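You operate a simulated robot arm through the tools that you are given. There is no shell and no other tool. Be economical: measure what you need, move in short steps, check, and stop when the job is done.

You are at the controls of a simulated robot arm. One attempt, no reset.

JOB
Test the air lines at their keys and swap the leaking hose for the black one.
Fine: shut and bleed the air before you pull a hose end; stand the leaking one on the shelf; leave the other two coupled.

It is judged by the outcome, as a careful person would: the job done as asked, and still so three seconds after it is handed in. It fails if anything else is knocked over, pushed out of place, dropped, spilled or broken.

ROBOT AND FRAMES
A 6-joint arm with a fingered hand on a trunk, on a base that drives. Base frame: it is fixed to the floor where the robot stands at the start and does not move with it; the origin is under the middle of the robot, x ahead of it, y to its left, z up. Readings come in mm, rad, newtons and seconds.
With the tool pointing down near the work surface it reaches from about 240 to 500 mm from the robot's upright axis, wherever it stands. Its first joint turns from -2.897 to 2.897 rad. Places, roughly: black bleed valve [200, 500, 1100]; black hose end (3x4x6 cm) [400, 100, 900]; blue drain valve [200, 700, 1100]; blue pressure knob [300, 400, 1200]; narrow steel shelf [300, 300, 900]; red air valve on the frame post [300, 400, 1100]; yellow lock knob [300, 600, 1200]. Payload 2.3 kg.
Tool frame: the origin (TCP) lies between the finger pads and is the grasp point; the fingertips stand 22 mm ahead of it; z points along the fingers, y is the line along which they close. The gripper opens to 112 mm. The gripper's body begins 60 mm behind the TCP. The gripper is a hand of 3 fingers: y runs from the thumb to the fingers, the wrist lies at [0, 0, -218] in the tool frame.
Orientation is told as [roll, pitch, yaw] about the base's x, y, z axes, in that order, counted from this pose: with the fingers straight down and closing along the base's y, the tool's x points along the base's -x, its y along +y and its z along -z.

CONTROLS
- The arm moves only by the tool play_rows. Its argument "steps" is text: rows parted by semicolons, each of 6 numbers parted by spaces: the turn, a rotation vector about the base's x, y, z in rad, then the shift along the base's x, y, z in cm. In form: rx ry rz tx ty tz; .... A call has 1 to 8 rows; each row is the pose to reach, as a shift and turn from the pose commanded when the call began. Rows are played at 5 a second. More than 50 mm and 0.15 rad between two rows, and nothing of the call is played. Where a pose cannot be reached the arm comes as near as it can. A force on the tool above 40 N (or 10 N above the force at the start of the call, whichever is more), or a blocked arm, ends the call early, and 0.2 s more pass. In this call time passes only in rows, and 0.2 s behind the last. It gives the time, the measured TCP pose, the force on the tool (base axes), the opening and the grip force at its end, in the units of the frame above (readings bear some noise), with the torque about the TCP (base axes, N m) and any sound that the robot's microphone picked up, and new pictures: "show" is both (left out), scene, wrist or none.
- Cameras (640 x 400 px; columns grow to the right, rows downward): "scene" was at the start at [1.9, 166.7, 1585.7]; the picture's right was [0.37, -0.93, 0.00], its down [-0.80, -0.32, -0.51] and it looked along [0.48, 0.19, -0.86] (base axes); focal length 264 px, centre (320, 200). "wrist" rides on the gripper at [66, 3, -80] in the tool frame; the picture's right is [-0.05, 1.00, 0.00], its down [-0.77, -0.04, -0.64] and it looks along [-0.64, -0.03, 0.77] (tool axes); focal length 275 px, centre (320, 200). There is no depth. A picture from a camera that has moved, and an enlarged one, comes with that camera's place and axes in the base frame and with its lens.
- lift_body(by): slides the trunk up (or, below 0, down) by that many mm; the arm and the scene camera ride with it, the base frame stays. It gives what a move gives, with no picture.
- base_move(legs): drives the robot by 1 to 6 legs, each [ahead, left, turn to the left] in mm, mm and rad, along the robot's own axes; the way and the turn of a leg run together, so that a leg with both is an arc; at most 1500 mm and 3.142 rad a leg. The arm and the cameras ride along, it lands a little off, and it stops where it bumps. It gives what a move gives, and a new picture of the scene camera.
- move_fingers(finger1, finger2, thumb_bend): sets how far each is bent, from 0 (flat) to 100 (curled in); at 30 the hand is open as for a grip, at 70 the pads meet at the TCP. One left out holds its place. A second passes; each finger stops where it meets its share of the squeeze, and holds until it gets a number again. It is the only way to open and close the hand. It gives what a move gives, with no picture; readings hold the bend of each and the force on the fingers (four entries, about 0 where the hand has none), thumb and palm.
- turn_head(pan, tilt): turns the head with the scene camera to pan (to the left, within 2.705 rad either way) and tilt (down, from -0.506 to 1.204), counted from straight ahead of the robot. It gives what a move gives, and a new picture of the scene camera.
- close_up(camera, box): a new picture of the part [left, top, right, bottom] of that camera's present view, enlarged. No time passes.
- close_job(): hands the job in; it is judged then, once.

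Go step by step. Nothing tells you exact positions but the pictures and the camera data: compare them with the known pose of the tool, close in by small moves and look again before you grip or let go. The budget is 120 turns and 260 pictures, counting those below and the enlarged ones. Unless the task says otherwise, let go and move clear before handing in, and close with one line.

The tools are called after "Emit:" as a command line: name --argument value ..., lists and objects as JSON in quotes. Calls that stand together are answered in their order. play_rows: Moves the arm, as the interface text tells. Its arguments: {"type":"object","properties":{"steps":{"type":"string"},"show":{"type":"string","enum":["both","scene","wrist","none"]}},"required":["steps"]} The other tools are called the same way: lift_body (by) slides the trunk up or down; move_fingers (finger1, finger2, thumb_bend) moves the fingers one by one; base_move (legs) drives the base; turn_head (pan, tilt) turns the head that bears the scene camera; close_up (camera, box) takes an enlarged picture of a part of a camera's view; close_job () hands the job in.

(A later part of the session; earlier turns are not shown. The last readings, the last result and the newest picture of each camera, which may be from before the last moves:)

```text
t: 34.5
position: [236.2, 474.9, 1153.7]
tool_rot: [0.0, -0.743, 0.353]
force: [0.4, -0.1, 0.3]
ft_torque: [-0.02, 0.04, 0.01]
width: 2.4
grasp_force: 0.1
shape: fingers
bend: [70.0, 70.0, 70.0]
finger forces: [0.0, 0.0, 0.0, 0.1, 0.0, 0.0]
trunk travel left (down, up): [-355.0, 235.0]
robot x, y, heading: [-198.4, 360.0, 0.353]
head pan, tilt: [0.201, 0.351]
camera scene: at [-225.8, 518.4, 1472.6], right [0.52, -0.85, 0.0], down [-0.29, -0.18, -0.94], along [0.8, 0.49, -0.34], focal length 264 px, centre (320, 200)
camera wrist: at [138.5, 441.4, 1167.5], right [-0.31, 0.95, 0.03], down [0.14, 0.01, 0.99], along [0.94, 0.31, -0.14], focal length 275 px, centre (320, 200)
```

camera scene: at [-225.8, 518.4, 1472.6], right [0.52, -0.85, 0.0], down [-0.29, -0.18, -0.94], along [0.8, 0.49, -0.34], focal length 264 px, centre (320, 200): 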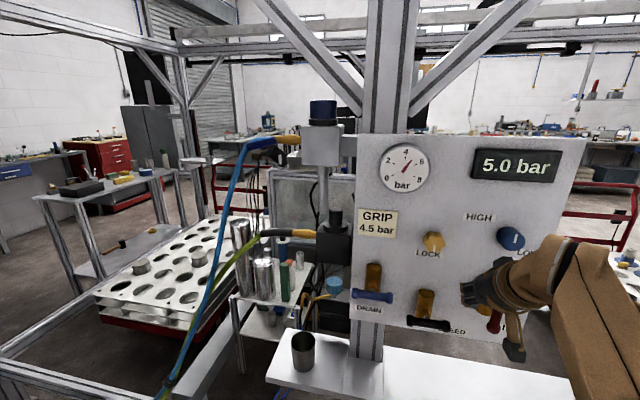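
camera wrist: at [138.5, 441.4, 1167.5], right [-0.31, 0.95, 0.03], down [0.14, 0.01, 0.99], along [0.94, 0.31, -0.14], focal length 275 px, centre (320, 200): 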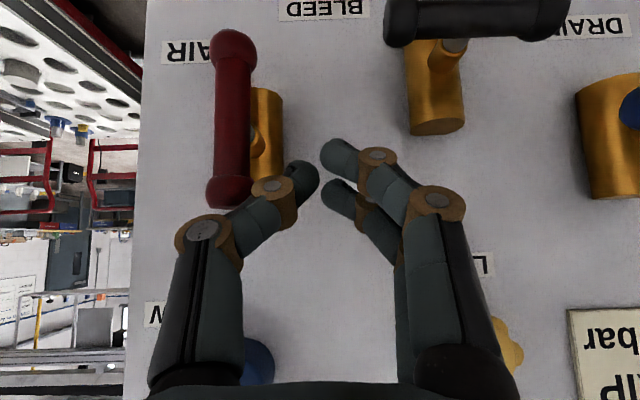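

Positioned. Now I'll sweep the bar's top to the right and down, turning it clockwise.

Emit:
play_rows --steps "0 0 0 0.58 -1.6 0; 0 0 0 0.99 -2.73 0.2; 0 0 0 1.33 -3.67 0.45; 0 0 0 1.6 -4.42 0.45" --show "both"

```text
t: 35.5
position: [250.5, 431.6, 1159.0]
tool_rot: [-0.003, -0.745, 0.356]
force: [-1.3, 2.0, 0.3]
ft_torque: [0.03, -0.02, 0.02]
width: 0.6
grasp_force: 0.3
shape: fingers
bend: [70.0, 70.0, 71.0]
finger forces: [0.1, 0.0, 0.0, 0.0, 1.6, 0.0]
trunk travel left (down, up): [-355.0, 235.0]
robot x, y, heading: [-199.8, 356.0, 0.351]
head pan, tilt: [0.201, 0.351]
camera scene: at [-226.5, 518.6, 1472.6], right [0.52, -0.85, 0.0], down [-0.29, -0.18, -0.94], along [0.8, 0.49, -0.34], focal length 264 px, centre (320, 200)
camera wrist: at [153.7, 398.0, 1171.9], right [-0.31, 0.95, 0.03], down [0.14, 0.01, 0.99], along [0.94, 0.31, -0.14], focal length 275 px, centre (320, 200)
```

scene: 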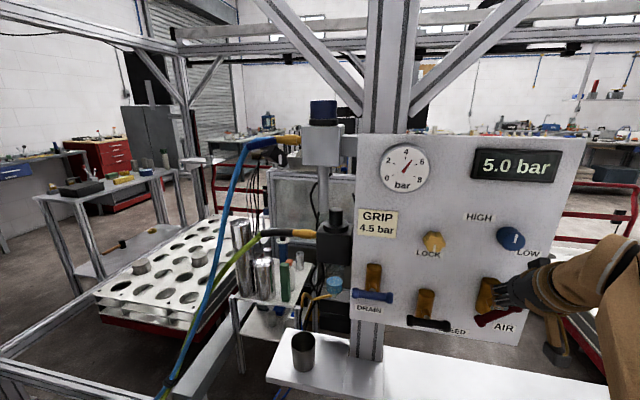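
wrist: 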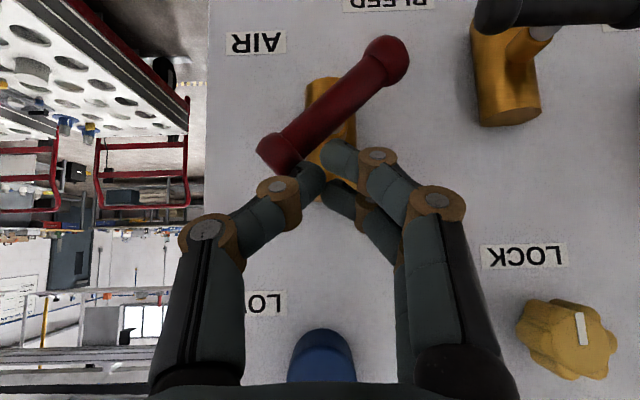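

The bar turns easily and is past halfway. I'll continue along the arc.

Emit:
play_rows --steps "0 0 0 0.3 -0.8 -0.5; 0 0 0 0.4 -1.1 -1.2; 0 0 0 0.45 -1.2 -1.9; 0 0 0 0.45 -1.2 -2.5" --show "both"

```text
t: 36.5
position: [252.5, 415.5, 1135.2]
tool_rot: [-0.002, -0.75, 0.354]
force: [-7.0, -4.0, 13.0]
ft_torque: [-0.08, -0.07, -0.07]
width: 0.0
grasp_force: 7.9
shape: fingers
bend: [71.0, 70.0, 72.0]
finger forces: [1.5, 0.0, 0.0, 0.1, 14.3, 0.0]
trunk travel left (down, up): [-355.0, 235.0]
robot x, y, heading: [-198.8, 356.6, 0.352]
head pan, tilt: [0.201, 0.351]
camera scene: at [-230.2, 516.7, 1473.0], right [0.52, -0.85, 0.0], down [-0.29, -0.18, -0.94], along [0.8, 0.49, -0.34], focal length 264 px, centre (320, 200)
camera wrist: at [154.7, 383.3, 1148.7], right [-0.31, 0.95, 0.03], down [0.13, 0.01, 0.99], along [0.94, 0.31, -0.13], focal length 275 px, centre (320, 200)
```

scene: 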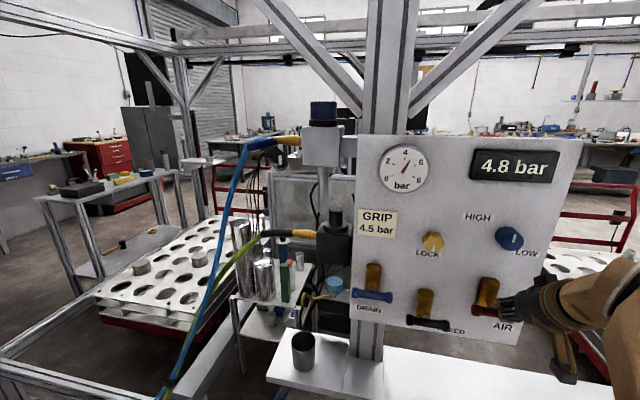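
wrist: 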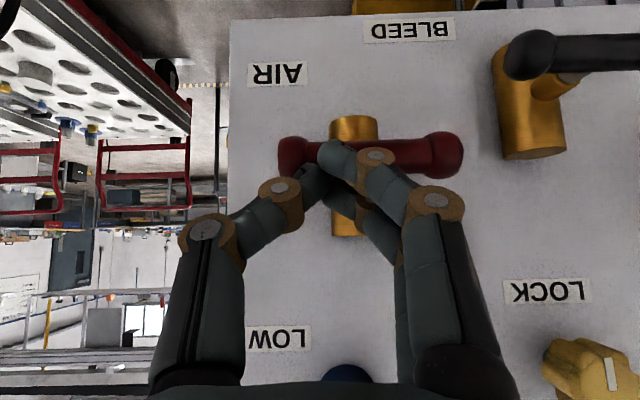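

The red bar is across the pipe and the readout is already falling (4.8), so the air is shut. I'll back away and move in front of the black bar.

Emit:
play_rows --steps "0 0 0 -0.5 0 2.2; 0 0 0 -4.5 -1.4 2.5; 0 0 0 -6.2 2.5 1.5; 0 0 0 -7.5 7 0.5; 0 0 0 -8.6 11 0; 0 0 0 -9.4 13.4 -0.4" --show "both"

```text
t: 37.9
position: [161.1, 552.8, 1130.0]
tool_rot: [0.0, -0.745, 0.354]
force: [0.0, 0.1, 0.8]
ft_torque: [0.01, -0.01, 0.01]
width: 2.2
grasp_force: 0.0
shape: fingers
bend: [70.0, 70.0, 70.0]
finger forces: [0.1, 0.1, 0.1, 0.0, 0.0, 0.0]
trunk travel left (down, up): [-355.0, 235.0]
robot x, y, heading: [-199.2, 357.4, 0.35]
head pan, tilt: [0.201, 0.351]
camera scene: at [-226.0, 518.6, 1472.6], right [0.52, -0.85, 0.0], down [-0.29, -0.18, -0.94], along [0.8, 0.49, -0.34], focal length 264 px, centre (320, 200)
camera wrist: at [63.8, 519.3, 1142.8], right [-0.31, 0.95, 0.03], down [0.14, 0.01, 0.99], along [0.94, 0.31, -0.14], focal length 275 px, centre (320, 200)
```

scene: 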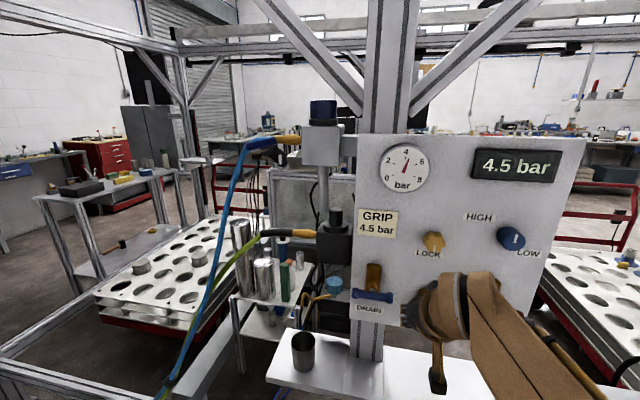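
wrist: 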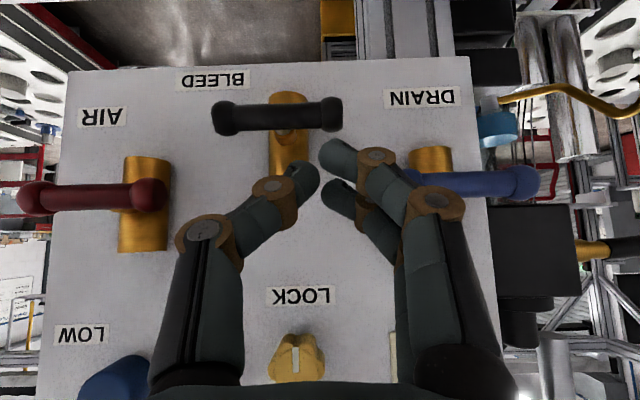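

The pressure is down to 4.5 and still falling through the leak. Before bleeding I want a close look at what GRIP 4.5 bar and LOCK refer to, in case something is held by air.

Emit:
close_up --camera "scene" --box '[200, 80, 440, 230]'

Emit:
close_up --camera "scene" --box '[200, 200, 440, 350]'

```text
2.67 times, centred on (320, 155) of scene
camera zoom: at [-226.0, 518.6, 1472.6], right [0.52, -0.85, 0.0], down [-0.29, -0.18, -0.94], along [0.8, 0.49, -0.34], focal length 704 px, centre (320, 320)
```

zoom: 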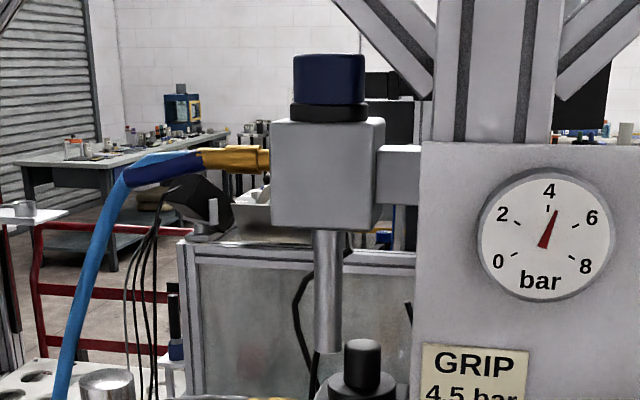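

```text
2.67 times, centred on (320, 275) of scene
camera zoom: at [-226.0, 518.6, 1472.6], right [0.52, -0.85, 0.0], down [-0.29, -0.18, -0.94], along [0.8, 0.49, -0.34], focal length 704 px, centre (320, 0)
```

zoom: 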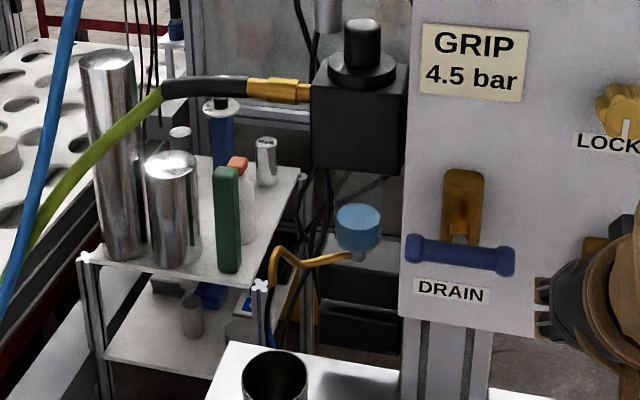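

That's just fixed equipment with nothing held, so bleeding is safe. I'll push the black bar's left end down to turn it along the pipe.

Emit:
play_rows --steps "0 0 0 2.2 0.65 -0.7; 0 0 0 4.47 1.3 -1.4; 0 0 0 4.47 1.3 -2.6; 0 0 0 4.47 1.3 -3.6; 0 0 0 4.34 1.67 -5" --show "both"

```text
t: 39.0
position: [205.3, 570.0, 1081.0]
tool_rot: [0.0, -0.745, 0.355]
force: [0.0, 0.9, 2.5]
ft_torque: [0.04, -0.04, 0.01]
width: 0.3
grasp_force: 1.0
shape: fingers
bend: [70.0, 70.0, 71.0]
finger forces: [0.0, 0.0, 0.1, 0.0, 2.4, 0.0]
trunk travel left (down, up): [-355.0, 235.0]
robot x, y, heading: [-201.5, 358.3, 0.353]
head pan, tilt: [0.201, 0.351]
camera scene: at [-226.5, 518.8, 1472.6], right [0.52, -0.85, 0.0], down [-0.29, -0.18, -0.94], along [0.8, 0.49, -0.34], focal length 264 px, centre (320, 200)
camera wrist: at [107.6, 536.0, 1093.5], right [-0.31, 0.95, 0.03], down [0.14, 0.01, 0.99], along [0.94, 0.31, -0.14], focal length 275 px, centre (320, 200)
```

scene: 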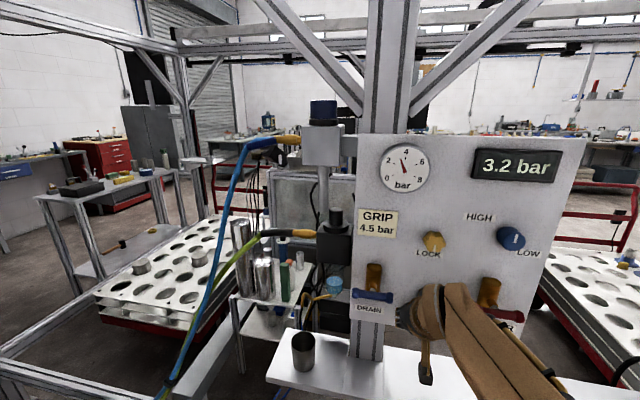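
wrist: 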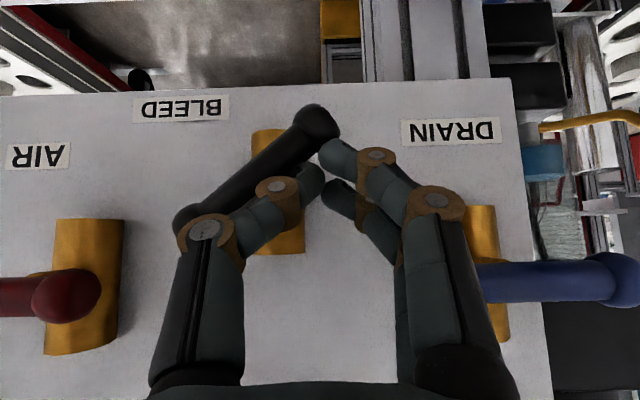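

The pressure is falling quickly (3.2), so I'll finish the quarter turn.

Emit:
play_rows --steps "0 0 0 0.06 -0.18 -1.35; 0 0 0 0.27 -0.75 -2.1; 0 0 0 0.44 -1.22 -2.5; 0 0 0 0.61 -1.7 -2.6; 0 0 0 0.75 -2.05 -2.6" --show "both"

```text
t: 40.2
position: [209.5, 550.3, 1055.0]
tool_rot: [-0.004, -0.745, 0.358]
force: [-17.4, 10.4, -3.6]
ft_torque: [0.03, 0.07, 0.08]
width: 0.1
grasp_force: 11.5
shape: fingers
bend: [69.0, 69.0, 77.0]
finger forces: [0.1, 0.1, 0.0, 0.1, 22.9, 0.0]
trunk travel left (down, up): [-355.0, 235.0]
robot x, y, heading: [-201.3, 359.0, 0.352]
head pan, tilt: [0.201, 0.351]
camera scene: at [-231.3, 521.8, 1472.0], right [0.52, -0.85, 0.0], down [-0.29, -0.18, -0.94], along [0.8, 0.49, -0.34], focal length 264 px, centre (320, 200)
camera wrist: at [111.9, 517.6, 1067.4], right [-0.31, 0.95, 0.03], down [0.14, 0.02, 0.99], along [0.94, 0.31, -0.14], focal length 275 px, centre (320, 200)
```

scene: 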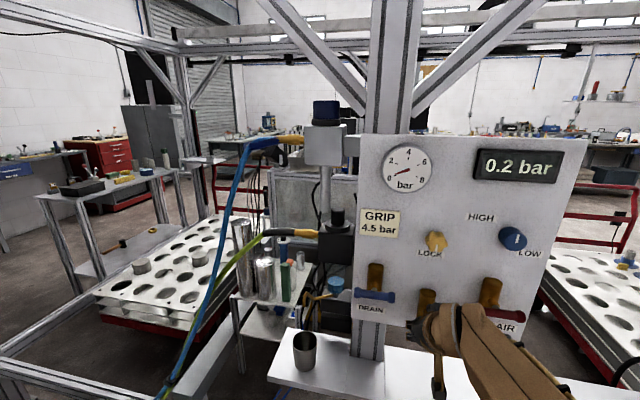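
wrist: 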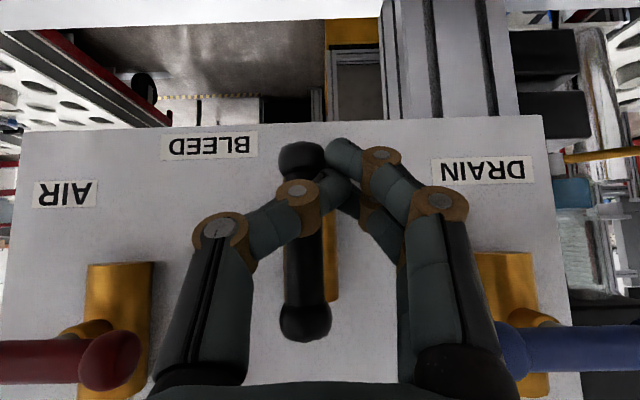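

The bleed valve is open and the readout shows 0.2 bar. I'll retract and check that it reaches zero.

Emit:
play_rows --steps "0 0 0 -0.6 1.2 0; 0 0 0 -4.2 0 1; 0 0 0 -8.5 -1.6 2; 0 0 0 -11 -2.5 4" --show "scene"

Emit:
close_up --camera "scene" --box '[340, 120, 600, 350]'

```text
t: 41.2
position: [103.2, 520.9, 1093.5]
tool_rot: [-0.001, -0.744, 0.352]
force: [-0.4, -0.5, -0.5]
ft_torque: [0.02, -0.04, 0.0]
width: 2.3
grasp_force: 0.1
shape: fingers
bend: [70.0, 70.0, 70.0]
finger forces: [0.0, 0.1, 0.1, 0.1, 0.0, 0.0]
trunk travel left (down, up): [-355.0, 235.0]
robot x, y, heading: [-199.6, 358.2, 0.354]
head pan, tilt: [0.201, 0.351]
camera scene: at [-226.5, 517.9, 1472.7], right [0.52, -0.85, 0.0], down [-0.29, -0.18, -0.94], along [0.8, 0.49, -0.34], focal length 264 px, centre (320, 200)
```

scene: 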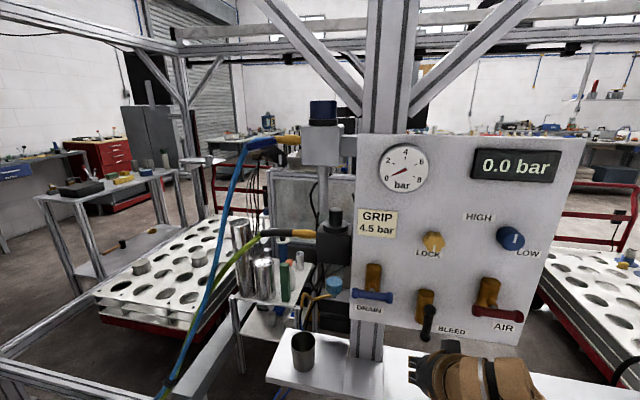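

```text
1.74 times, centred on (470, 235) of scene
camera zoom: at [-226.5, 517.9, 1472.7], right [0.52, -0.85, 0.0], down [-0.29, -0.18, -0.94], along [0.8, 0.49, -0.34], focal length 459 px, centre (59, 139)
```

zoom: 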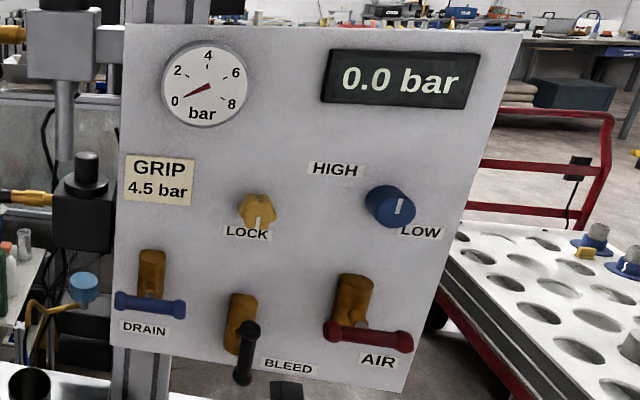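

The readout is at 0.0 bar with the air shut and bled. Now I'll drive back to the manifold and look at the blue coupling.

Emit:
base_move --legs '[[-60, 0, 0], [0, -516, 0]]'

Emit:
turn_head --pan -0.15 --tilt 0.65

```text
t: 44.8
position: [226.1, 15.1, 1093.9]
tool_rot: [0.001, -0.744, 0.35]
force: [1.0, -0.4, 0.4]
ft_torque: [0.02, 0.01, -0.02]
width: 2.7
grasp_force: 0.0
shape: fingers
bend: [70.0, 70.0, 70.0]
finger forces: [0.1, 0.0, 0.1, 0.0, 0.0, 0.0]
trunk travel left (down, up): [-355.0, 235.0]
robot x, y, heading: [-78.5, -148.5, 0.352]
head pan, tilt: [0.201, 0.351]
camera scene: at [-104.6, 12.3, 1472.7], right [0.52, -0.85, 0.0], down [-0.29, -0.18, -0.94], along [0.8, 0.49, -0.34], focal length 264 px, centre (320, 200)
```

scene: 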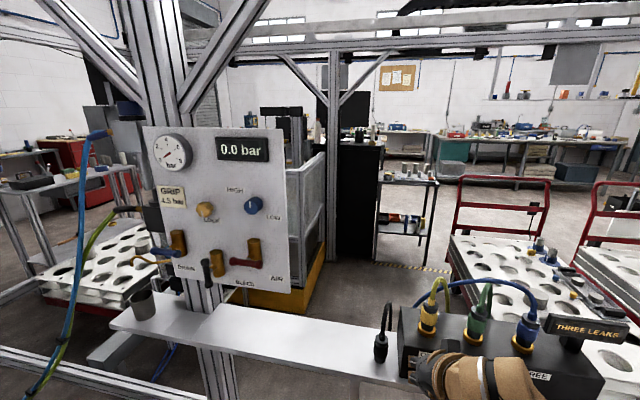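

```text
t: 45.7
position: [225.2, 13.8, 1094.2]
tool_rot: [0.001, -0.746, 0.351]
force: [0.7, -0.2, -0.6]
ft_torque: [0.01, -0.01, -0.05]
width: 1.9
grasp_force: 0.0
shape: fingers
bend: [70.0, 70.0, 70.0]
finger forces: [0.1, 0.1, 0.1, 0.0, 0.0, 0.1]
trunk travel left (down, up): [-355.0, 235.0]
robot x, y, heading: [-80.1, -146.8, 0.348]
head pan, tilt: [-0.15, 0.649]
camera scene: at [-99.0, -18.6, 1445.6], right [0.2, -0.98, 0.0], down [-0.59, -0.12, -0.8], along [0.78, 0.16, -0.6], focal length 264 px, centre (320, 200)
```

scene: 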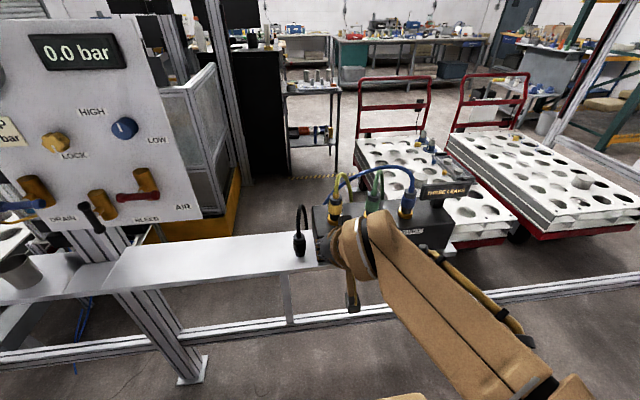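

Blue is the THREE plug with a display post beside it. I'll bring the base a little closer, then tilt the hand nearer to horizontal and swing toward the blue plug.

Emit:
base_move --legs '[[90, 0, 0]]'

Emit:
play_rows --steps "0.046 -0.127 0 -1 -3.5 1; 0.093 -0.254 0 -1 -7 2; 0.14 -0.38 0 -0.5 -10 2; 0.186 -0.508 0 1 -14 2; 0.204 -0.555 0 2.5 -18 2; 0.204 -0.555 0 4 -21 2"

Emit:
move_fingers --finger1 40 --finger2 40 --thumb_bend 40

Emit:
close_up --camera "wrist" --box '[0, 0, 640, 400]'

```text
t: 46.8
position: [314.2, 46.1, 1093.6]
tool_rot: [0.0, -0.744, 0.349]
force: [-0.7, -0.9, 0.4]
ft_torque: [0.0, 0.0, 0.02]
width: 2.0
grasp_force: 0.1
shape: fingers
bend: [70.0, 70.0, 70.0]
finger forces: [0.0, 0.0, 0.0, 0.0, 0.0, 0.1]
trunk travel left (down, up): [-355.0, 235.0]
robot x, y, heading: [5.1, -119.6, 0.346]
head pan, tilt: [-0.15, 0.649]
camera scene: at [-11.6, 13.0, 1445.6], right [0.2, -0.98, 0.0], down [-0.59, -0.12, -0.8], along [0.78, 0.16, -0.61], focal length 264 px, centre (320, 200)
```

scene: 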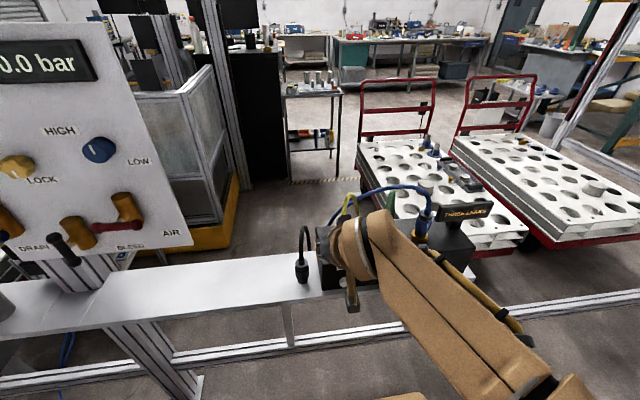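

```text
t: 47.7
position: [306.6, -13.4, 1129.0]
tool_rot: [-0.029, -1.235, 0.509]
force: [0.2, -0.6, -0.1]
ft_torque: [0.02, 0.0, -0.01]
width: 2.2
grasp_force: 0.0
shape: fingers
bend: [70.0, 70.0, 70.0]
finger forces: [0.0, 0.1, 0.1, 0.0, 0.1, 0.1]
out of reach, approached as far as the arm can: row 4
trunk travel left (down, up): [-355.0, 235.0]
robot x, y, heading: [9.8, -118.4, 0.346]
head pan, tilt: [-0.15, 0.649]
stopped in row 4: the arm was blocked; the commanded pose is now the measured one
camera scene: at [-12.4, 12.3, 1445.8], right [0.2, -0.98, 0.0], down [-0.59, -0.12, -0.8], along [0.78, 0.16, -0.6], focal length 264 px, centre (320, 200)
camera wrist: at [219.4, -56.2, 1091.1], right [-0.45, 0.89, 0.03], down [-0.29, -0.19, 0.94], along [0.84, 0.41, 0.35], focal length 275 px, centre (320, 200)
```

scene: 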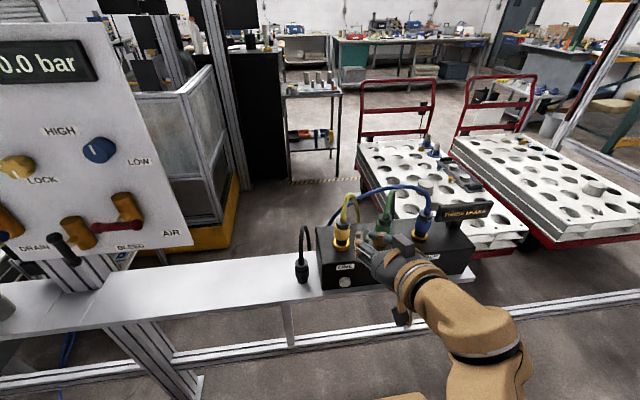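
wrist: 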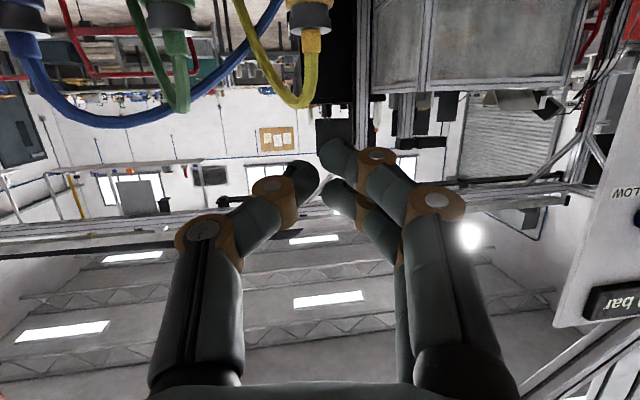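

```text
t: 48.7
position: [306.1, -12.1, 1128.8]
tool_rot: [-0.03, -1.236, 0.512]
force: [-0.1, -0.4, -0.4]
ft_torque: [0.01, 0.0, -0.03]
width: 83.0
grasp_force: 0.0
shape: fingers
bend: [40.0, 40.0, 40.0]
finger forces: [0.0, 0.1, 0.0, 0.0, 0.0, 0.1]
trunk travel left (down, up): [-355.0, 235.0]
robot x, y, heading: [4.8, -115.5, 0.347]
head pan, tilt: [-0.15, 0.649]
```

```text
1.00 times, centred on (320, 200) of wrist (not enlarged: the box is as wide or as high as the picture)
camera zoom: at [219.1, -56.2, 1091.0], right [-0.45, 0.89, 0.03], down [-0.3, -0.18, 0.94], along [0.84, 0.41, 0.35], focal length 275 px, centre (320, 200)
```

zoom: 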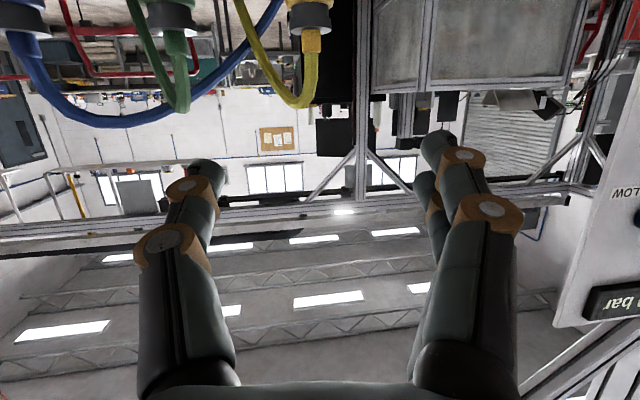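

The near-horizontal posture jams when the hand is this close in. A tilt of about 0.8 rad clears the hose as well, so I'll go back to that while swinging toward the blue plug.

Emit:
play_rows --steps "-0.038 0.103 -0.04 2 -2 0; -0.075 0.205 -0.08 4 -4.5 0; -0.112 0.307 -0.12 7 -7.5 0; -0.15 0.41 -0.16 10.3 -10.6 0" --show "both"

```text
t: 49.7
position: [408.9, -120.4, 1128.4]
tool_rot: [0.018, -0.797, 0.303]
force: [0.8, 0.1, 0.4]
ft_torque: [0.0, 0.02, 0.02]
width: 83.5
grasp_force: 0.0
shape: fingers
bend: [40.0, 40.0, 40.0]
finger forces: [0.1, 0.0, 0.1, 0.0, 0.1, 0.0]
trunk travel left (down, up): [-355.0, 235.0]
robot x, y, heading: [7.2, -115.7, 0.348]
head pan, tilt: [-0.15, 0.649]
camera scene: at [-11.8, 12.0, 1445.6], right [0.2, -0.98, 0.0], down [-0.59, -0.12, -0.8], along [0.78, 0.16, -0.6], focal length 264 px, centre (320, 200)
camera wrist: at [309.1, -151.0, 1136.1], right [-0.28, 0.96, 0.05], down [0.09, -0.02, 1.0], along [0.96, 0.28, -0.08], focal length 275 px, centre (320, 200)
```

scene: 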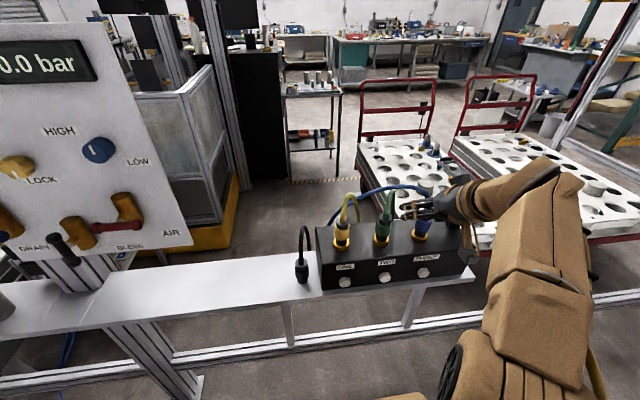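
wrist: 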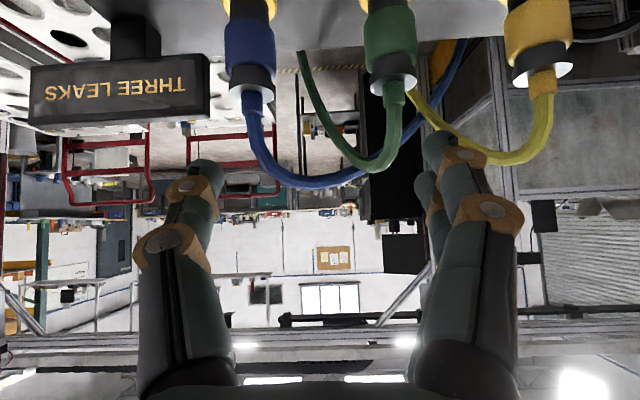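

The view is very clear: the blue plug is at about [505, -141], sleeve z≈1005, and the display's edge is only about 29 mm to its right. To keep clear of the display I'll come in diagonally from the left front, at yaw about -0.45 with a narrow opening.

Emit:
move_fingers --finger1 47 --finger2 47 --thumb_bend 47

Emit:
play_rows --steps "0 0 -0.14 0 1 0; 0 0 -0.28 0 2 0; 0 0 -0.42 0 2 0; 0 0 -0.56 0 2 0; 0 0 -0.70 0 2 0; 0 0 -0.75 0 2 0" --show "both"

```text
t: 50.7
position: [406.7, -120.6, 1130.2]
tool_rot: [0.017, -0.802, 0.305]
force: [-0.3, 0.8, 0.0]
ft_torque: [-0.02, 0.0, 0.01]
width: 64.1
grasp_force: 0.0
shape: fingers
bend: [47.0, 47.0, 47.0]
finger forces: [0.0, 0.1, 0.0, 0.1, 0.1, 0.0]
trunk travel left (down, up): [-355.0, 235.0]
robot x, y, heading: [7.0, -115.5, 0.338]
head pan, tilt: [-0.15, 0.649]
```

```text
t: 52.1
position: [410.1, -99.3, 1127.9]
tool_rot: [0.019, -0.801, -0.447]
force: [0.6, 0.1, -1.2]
ft_torque: [-0.02, -0.01, 0.01]
width: 64.0
grasp_force: 0.1
shape: fingers
bend: [47.0, 47.0, 47.0]
finger forces: [0.0, 0.0, 0.1, 0.1, 0.1, 0.1]
trunk travel left (down, up): [-355.0, 235.0]
robot x, y, heading: [5.5, -117.5, 0.344]
head pan, tilt: [-0.15, 0.649]
camera scene: at [-12.8, 12.6, 1445.6], right [0.2, -0.98, 0.0], down [-0.59, -0.12, -0.8], along [0.78, 0.16, -0.6], focal length 264 px, centre (320, 200)
camera wrist: at [316.9, -53.2, 1135.7], right [0.45, 0.89, 0.04], down [0.05, -0.08, 1.0], along [0.89, -0.45, -0.08], focal length 275 px, centre (320, 200)
```

scene: 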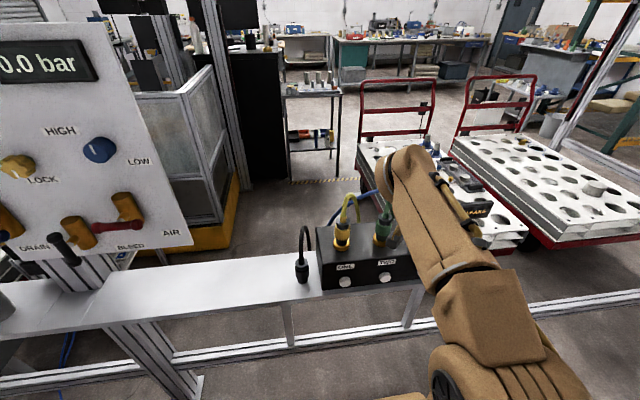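
wrist: 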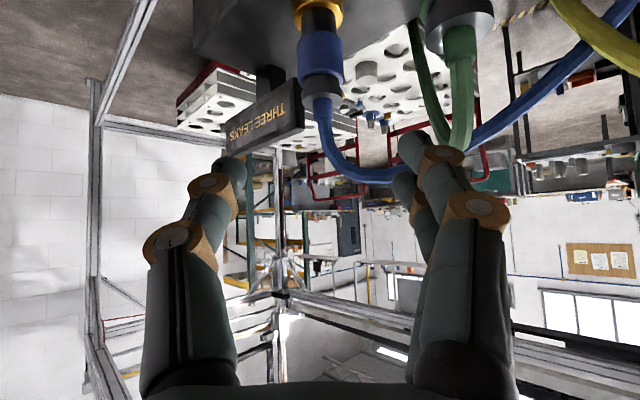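

Triangulation puts the blue sleeve at [505, -141, 1005], and I'm lined up with it. I'll lower the trunk while slightly pulled back, then check again.

Emit:
play_rows --steps "0 0 0 -2.4 1.2 0" --show "none"

Emit:
lift_body --by -115

Emit:
close_up --camera "wrist" --box '[0, 0, 640, 400]'

Emit:
turn_head --pan -0.25 --tilt 0.55

```text
t: 52.5
position: [384.7, -87.4, 1128.4]
tool_rot: [0.016, -0.801, -0.446]
force: [0.2, 0.5, -0.3]
ft_torque: [-0.01, 0.0, 0.0]
width: 64.2
grasp_force: 0.1
shape: fingers
bend: [47.0, 47.0, 47.0]
finger forces: [0.0, 0.0, 0.1, 0.1, 0.0, 0.1]
trunk travel left (down, up): [-355.0, 235.0]
robot x, y, heading: [7.1, -118.9, 0.347]
head pan, tilt: [-0.15, 0.649]
```

```text
t: 54.0
position: [386.7, -87.7, 1012.0]
tool_rot: [0.017, -0.801, -0.446]
force: [0.0, 0.0, 0.5]
ft_torque: [0.03, 0.0, 0.0]
width: 64.1
grasp_force: 0.0
shape: fingers
bend: [47.0, 47.0, 47.0]
finger forces: [0.1, 0.0, 0.0, 0.0, 0.0, 0.0]
trunk travel left (down, up): [-240.0, 350.0]
robot x, y, heading: [8.5, -115.6, 0.347]
head pan, tilt: [-0.15, 0.649]
```

```text
1.00 times, centred on (320, 200) of wrist (not enlarged: the box is as wide or as high as the picture)
camera zoom: at [293.4, -40.9, 1019.9], right [0.45, 0.89, 0.04], down [0.05, -0.08, 1.0], along [0.89, -0.44, -0.08], focal length 275 px, centre (320, 200)
```

zoom: 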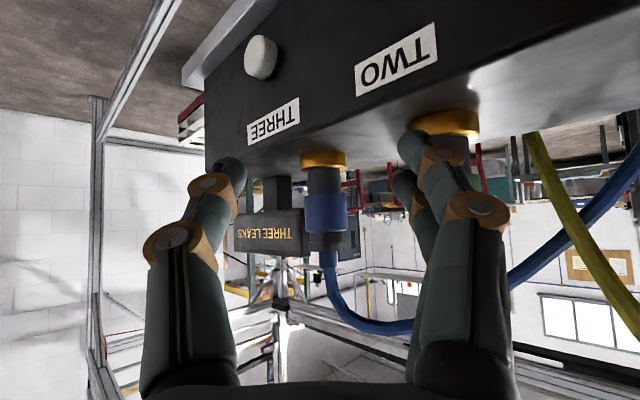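

```text
t: 54.7
position: [385.7, -86.9, 1012.0]
tool_rot: [0.016, -0.802, -0.445]
force: [-0.5, -0.5, -0.2]
ft_torque: [0.0, -0.01, -0.02]
width: 64.0
grasp_force: 0.0
shape: fingers
bend: [47.0, 47.0, 47.0]
finger forces: [0.1, 0.1, 0.0, 0.0, 0.1, 0.0]
trunk travel left (down, up): [-240.0, 350.0]
robot x, y, heading: [7.9, -118.4, 0.347]
head pan, tilt: [-0.25, 0.55]
camera scene: at [-8.5, 4.4, 1339.4], right [0.1, -1.0, 0.0], down [-0.52, -0.05, -0.85], along [0.85, 0.08, -0.52], focal length 264 px, centre (320, 200)
```

scene: 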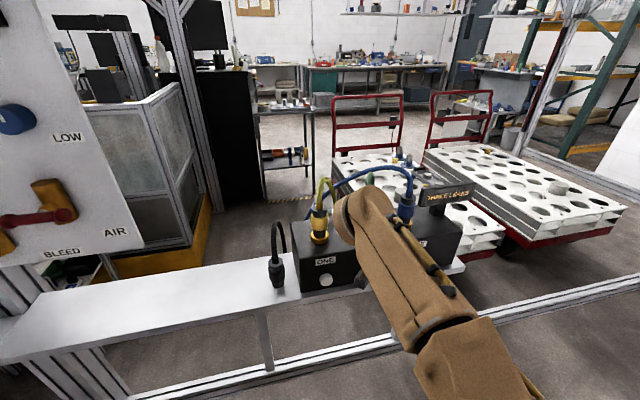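

Advancing along the tool axis would bring the finger knuckles against the green plug. So I'll sidestep right first, go straight in along the frame normal, and make only the last bit diagonal.

Emit:
play_rows --steps "0 0 0 0.8 -3.6 0; 0 0 0 1.6 -7.1 -0.4; 0 0 0 4.9 -5.9 -0.8" --show "both"

```text
t: 55.5
position: [437.4, -144.5, 1004.5]
tool_rot: [0.017, -0.802, -0.444]
force: [-0.5, -0.1, 0.3]
ft_torque: [-0.02, -0.04, 0.02]
width: 64.6
grasp_force: 0.1
shape: fingers
bend: [47.0, 47.0, 47.0]
finger forces: [0.0, 0.0, 0.0, 0.0, 0.0, 0.0]
trunk travel left (down, up): [-240.0, 350.0]
robot x, y, heading: [5.7, -118.0, 0.356]
head pan, tilt: [-0.25, 0.55]
camera scene: at [-8.1, 4.5, 1339.4], right [0.1, -1.0, 0.0], down [-0.52, -0.05, -0.85], along [0.85, 0.08, -0.52], focal length 264 px, centre (320, 200)
camera wrist: at [343.6, -97.9, 1011.4], right [0.45, 0.89, 0.04], down [0.05, -0.08, 1.0], along [0.89, -0.44, -0.08], focal length 275 px, centre (320, 200)
```

scene: 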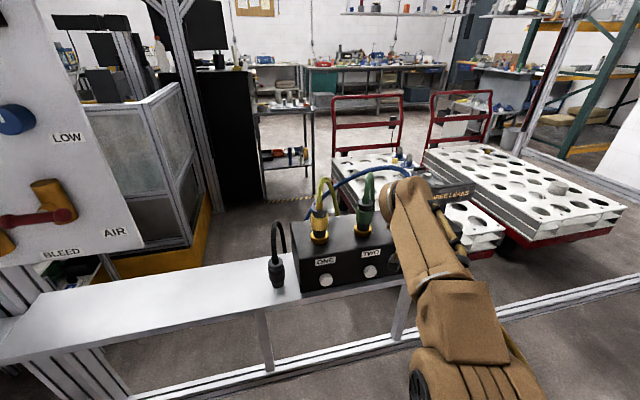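
wrist: 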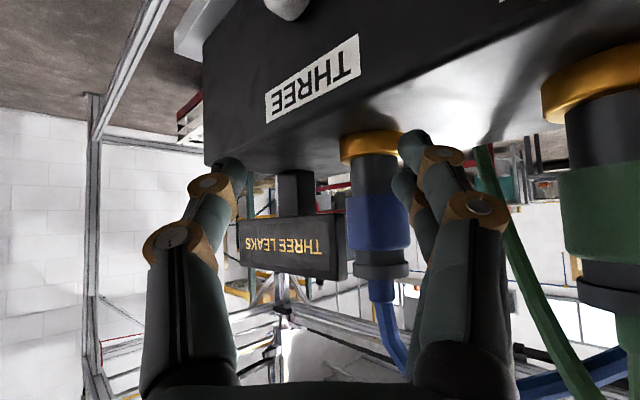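

The blue plug matches the estimate. I'll ease in diagonally around the fingertips.

Emit:
play_rows --steps "0 0 0 1.5 0.45 0.2; 0 0 0 3.0 0.9 0.3; 0 0 0 4.4 0.85 0.3" --show "both"

```text
t: 56.3
position: [478.8, -136.5, 1006.9]
tool_rot: [0.016, -0.803, -0.445]
force: [-0.1, -0.8, 0.6]
ft_torque: [0.02, -0.02, 0.01]
width: 64.1
grasp_force: 0.0
shape: fingers
bend: [47.0, 47.0, 47.0]
finger forces: [0.0, 0.0, 0.0, 0.0, 0.0, 0.0]
trunk travel left (down, up): [-240.0, 350.0]
robot x, y, heading: [9.2, -115.9, 0.35]
head pan, tilt: [-0.25, 0.55]
camera scene: at [-8.4, 4.3, 1339.4], right [0.1, -1.0, 0.0], down [-0.52, -0.05, -0.85], along [0.85, 0.08, -0.52], focal length 264 px, centre (320, 200)
camera wrist: at [386.5, -90.1, 1014.1], right [0.45, 0.89, 0.04], down [0.05, -0.08, 1.0], along [0.89, -0.44, -0.08], focal length 275 px, centre (320, 200)
```

scene: 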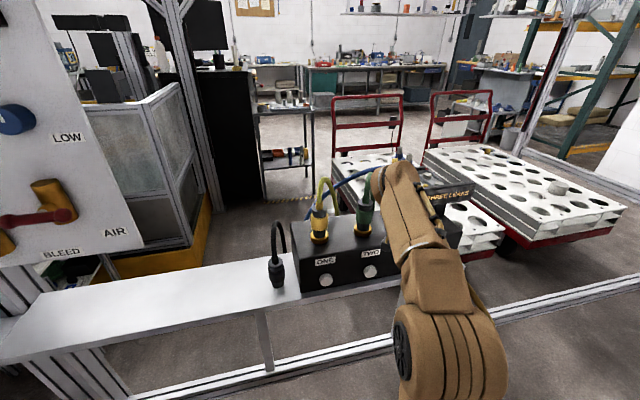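
wrist: 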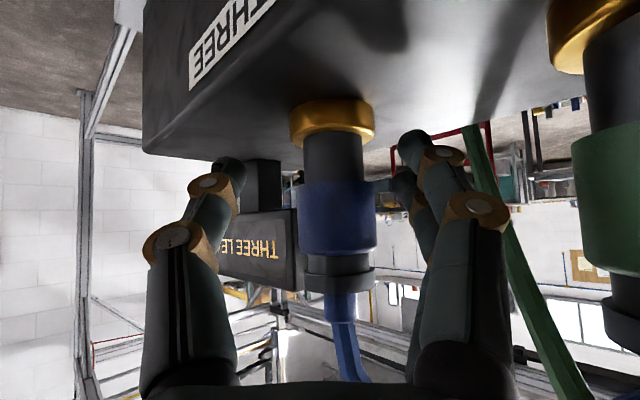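

Nearly there. One last step of about 18 mm and 5 mm up, then close gently.

Emit:
play_rows --steps "0 0 0 0.9 0.1 0.3; 0 0 0 1.75 -0.05 0.5" --show "wrist"

Emit:
move_fingers --finger1 63 --finger2 63 --thumb_bend 63

Emit:
close_up --camera "wrist" --box '[0, 0, 640, 400]'

```text
t: 56.9
position: [496.1, -137.8, 1010.8]
tool_rot: [0.019, -0.8, -0.447]
force: [0.5, 0.4, 0.2]
ft_torque: [-0.01, 0.0, 0.0]
width: 64.2
grasp_force: 0.0
shape: fingers
bend: [47.0, 47.0, 47.0]
finger forces: [0.0, 0.1, 0.0, 0.0, 0.0, 0.0]
trunk travel left (down, up): [-240.0, 350.0]
robot x, y, heading: [6.7, -118.5, 0.344]
head pan, tilt: [-0.25, 0.55]
camera wrist: at [403.5, -91.4, 1019.3], right [0.45, 0.89, 0.05], down [0.05, -0.08, 1.0], along [0.89, -0.44, -0.08], focal length 275 px, centre (320, 200)
```

wrist: 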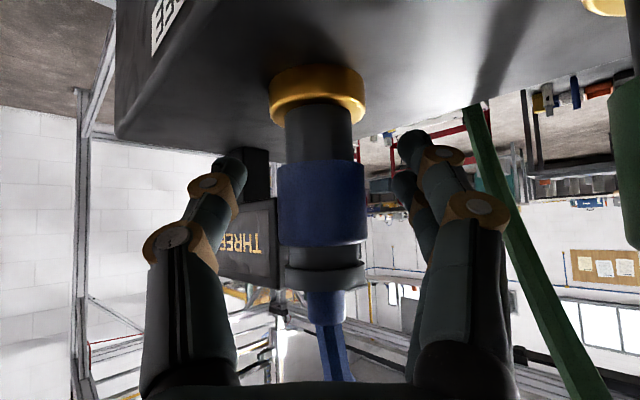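

```text
t: 57.9
position: [496.0, -137.0, 1011.3]
tool_rot: [0.016, -0.801, -0.443]
force: [0.1, -0.1, -0.2]
ft_torque: [0.03, -0.01, 0.0]
width: 29.0
grasp_force: 3.8
shape: fingers
bend: [60.0, 60.0, 61.0]
finger forces: [1.9, 1.6, 0.1, 0.0, 3.7, 0.0]
trunk travel left (down, up): [-240.0, 350.0]
robot x, y, heading: [7.6, -120.1, 0.347]
head pan, tilt: [-0.25, 0.55]
```

```text
1.00 times, centred on (320, 200) of wrist (not enlarged: the box is as wide or as high as the picture)
camera zoom: at [403.4, -91.5, 1019.2], right [0.45, 0.89, 0.04], down [0.05, -0.08, 1.0], along [0.89, -0.44, -0.08], focal length 275 px, centre (320, 200)
```

zoom: 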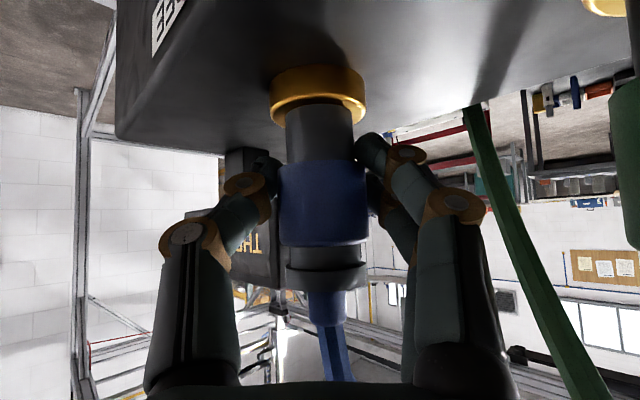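

Both sides touch. I'll squeeze firmer and pull straight up a little.

Emit:
move_fingers --finger1 72 --finger2 72 --thumb_bend 72

Emit:
play_rows --steps "0 0 0 0 0 0.5; 0 0 0 0 0 1.0; 0 0 0 0 0 1.5; 0 0 0 0 0 2.0" --show "wrist"

```text
t: 58.9
position: [497.1, -137.5, 1011.3]
tool_rot: [0.016, -0.8, -0.442]
force: [1.5, 0.7, -0.6]
ft_torque: [0.02, -0.03, 0.04]
width: 26.5
grasp_force: 13.5
shape: fingers
bend: [64.0, 65.0, 64.0]
finger forces: [7.5, 6.2, 0.0, 0.0, 13.4, 0.1]
trunk travel left (down, up): [-240.0, 350.0]
robot x, y, heading: [6.4, -115.8, 0.346]
head pan, tilt: [-0.25, 0.55]
```

```text
t: 59.9
position: [496.8, -137.2, 1032.3]
tool_rot: [0.016, -0.801, -0.444]
force: [-0.2, -0.5, -1.2]
ft_torque: [0.0, 0.02, -0.02]
width: 26.4
grasp_force: 12.9
shape: fingers
bend: [64.0, 66.0, 64.0]
finger forces: [7.1, 5.6, 0.0, 0.1, 13.5, 0.0]
trunk travel left (down, up): [-240.0, 350.0]
robot x, y, heading: [8.6, -117.7, 0.345]
head pan, tilt: [-0.25, 0.55]
camera wrist: at [404.7, -91.3, 1039.9], right [0.45, 0.89, 0.04], down [0.05, -0.08, 1.0], along [0.89, -0.44, -0.08], focal length 275 px, centre (320, 200)
```

wrist: 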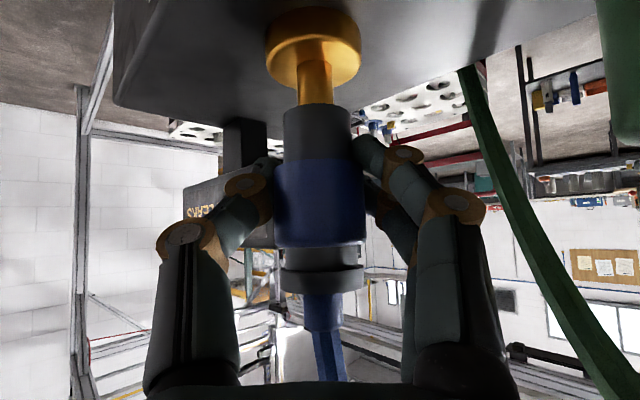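

The plug slides off a gold spigot. I'll lift it clear, then bring it forward of the row.

Emit:
play_rows --steps "0 0 0 0 0 1.5; 0 0 0 0 0 3; 0 0 0 0 0 4.5; 0 0 0 0 0 6; 0 0 0 -2.4 -0.9 6.5; 0 0 0 -4.8 -1.8 6.5; 0 0 0 -7.2 -2.6 6.5" --show "both"

```text
t: 61.5
position: [424.7, -163.3, 1098.8]
tool_rot: [0.015, -0.8, -0.445]
force: [-0.2, 0.4, -2.1]
ft_torque: [-0.03, 0.0, 0.01]
width: 26.4
grasp_force: 13.0
shape: fingers
bend: [65.0, 66.0, 64.0]
finger forces: [6.9, 5.4, 0.1, 0.0, 13.3, 0.0]
out of reach, approached as far as the arm can: row 3, 4, 5
trunk travel left (down, up): [-240.0, 350.0]
robot x, y, heading: [10.5, -116.3, 0.344]
head pan, tilt: [-0.25, 0.55]
camera scene: at [-8.8, 4.3, 1339.4], right [0.1, -1.0, 0.0], down [-0.52, -0.05, -0.85], along [0.85, 0.08, -0.52], focal length 264 px, centre (320, 200)
camera wrist: at [331.5, -117.1, 1106.3], right [0.45, 0.89, 0.04], down [0.05, -0.08, 1.0], along [0.89, -0.44, -0.08], focal length 275 px, centre (320, 200)
```

scene: 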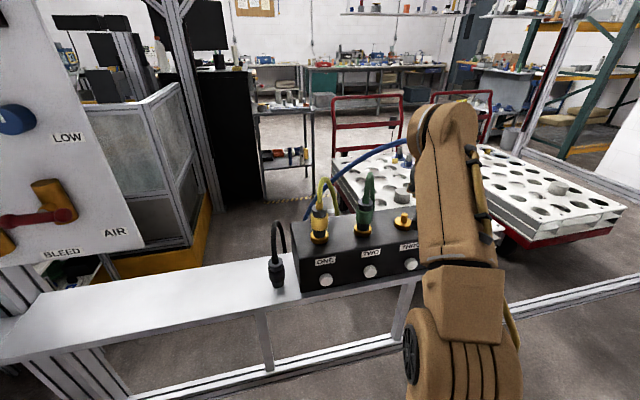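
wrist: 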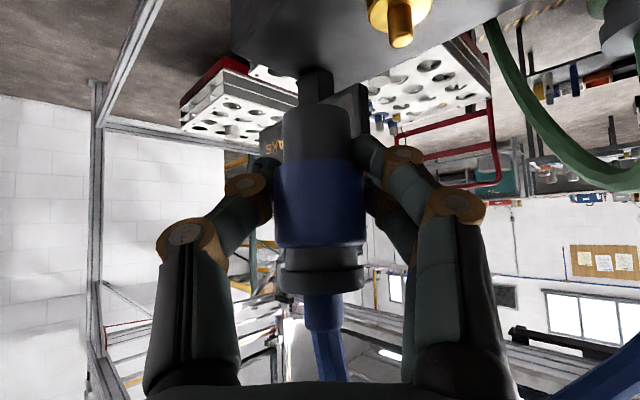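

The leaking plug is off. I'll carry it left past the manifold by driving the base sideways.

Emit:
base_move --legs '[[0, 330, 0]]'

Emit:
close_up --camera "wrist" --box '[0, 0, 640, 400]'

Emit:
turn_head --pan -0.1 --tilt 0.85

```text
t: 63.6
position: [312.5, 148.1, 1097.0]
tool_rot: [0.016, -0.802, -0.446]
force: [0.3, -0.8, -1.1]
ft_torque: [-0.01, 0.01, 0.0]
width: 26.4
grasp_force: 12.4
shape: fingers
bend: [65.0, 66.0, 64.0]
finger forces: [6.8, 5.6, 0.0, 0.0, 13.2, 0.0]
trunk travel left (down, up): [-240.0, 350.0]
robot x, y, heading: [-104.2, 194.5, 0.342]
head pan, tilt: [-0.25, 0.55]
camera scene: at [-120.4, 316.1, 1339.3], right [0.09, -1.0, 0.0], down [-0.52, -0.05, -0.85], along [0.85, 0.08, -0.52], focal length 264 px, centre (320, 200)
```

scene: 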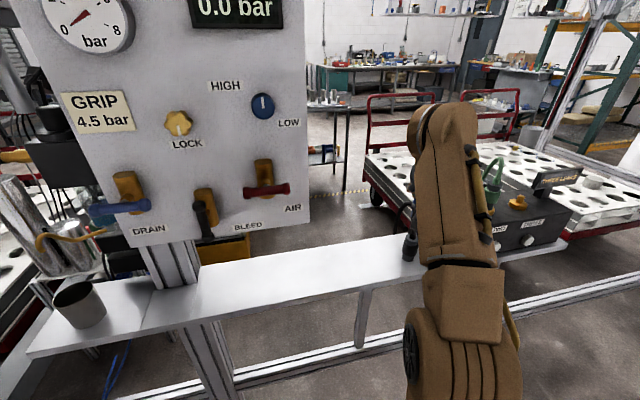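

```text
1.00 times, centred on (320, 200) of wrist (not enlarged: the box is as wide or as high as the picture)
camera zoom: at [219.7, 193.9, 1106.3], right [0.45, 0.89, 0.04], down [0.05, -0.08, 1.0], along [0.89, -0.45, -0.08], focal length 275 px, centre (320, 200)
```

zoom: 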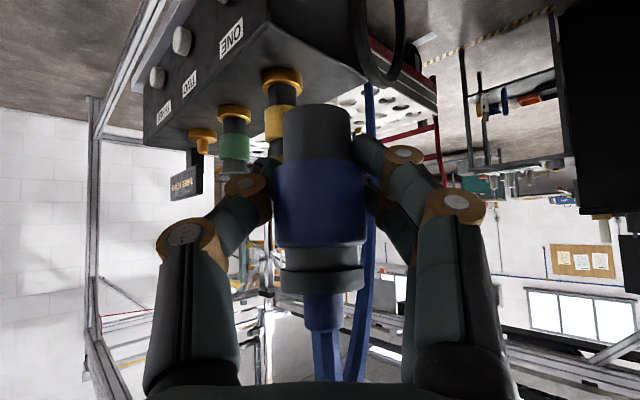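

```text
t: 64.5
position: [312.6, 146.9, 1098.5]
tool_rot: [0.015, -0.8, -0.448]
force: [-0.1, 0.4, -0.6]
ft_torque: [-0.02, 0.01, 0.01]
width: 26.2
grasp_force: 12.4
shape: fingers
bend: [65.0, 66.0, 64.0]
finger forces: [6.9, 5.4, 0.0, 0.1, 13.2, 0.1]
trunk travel left (down, up): [-240.0, 350.0]
robot x, y, heading: [-102.9, 193.0, 0.347]
head pan, tilt: [-0.099, 0.85]
camera scene: at [-133.8, 326.2, 1314.0], right [0.24, -0.97, 0.0], down [-0.73, -0.18, -0.66], along [0.64, 0.16, -0.75], focal length 264 px, centre (320, 200)
```

scene: 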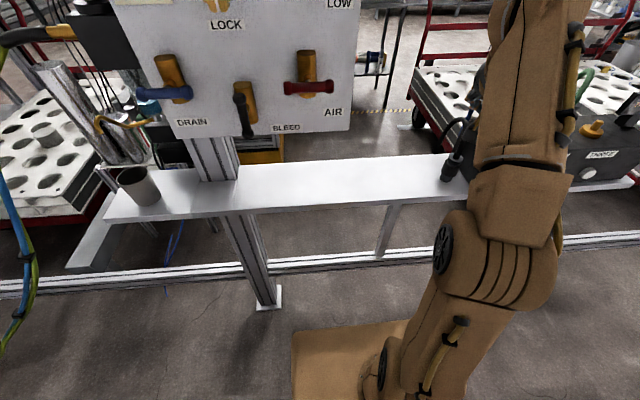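

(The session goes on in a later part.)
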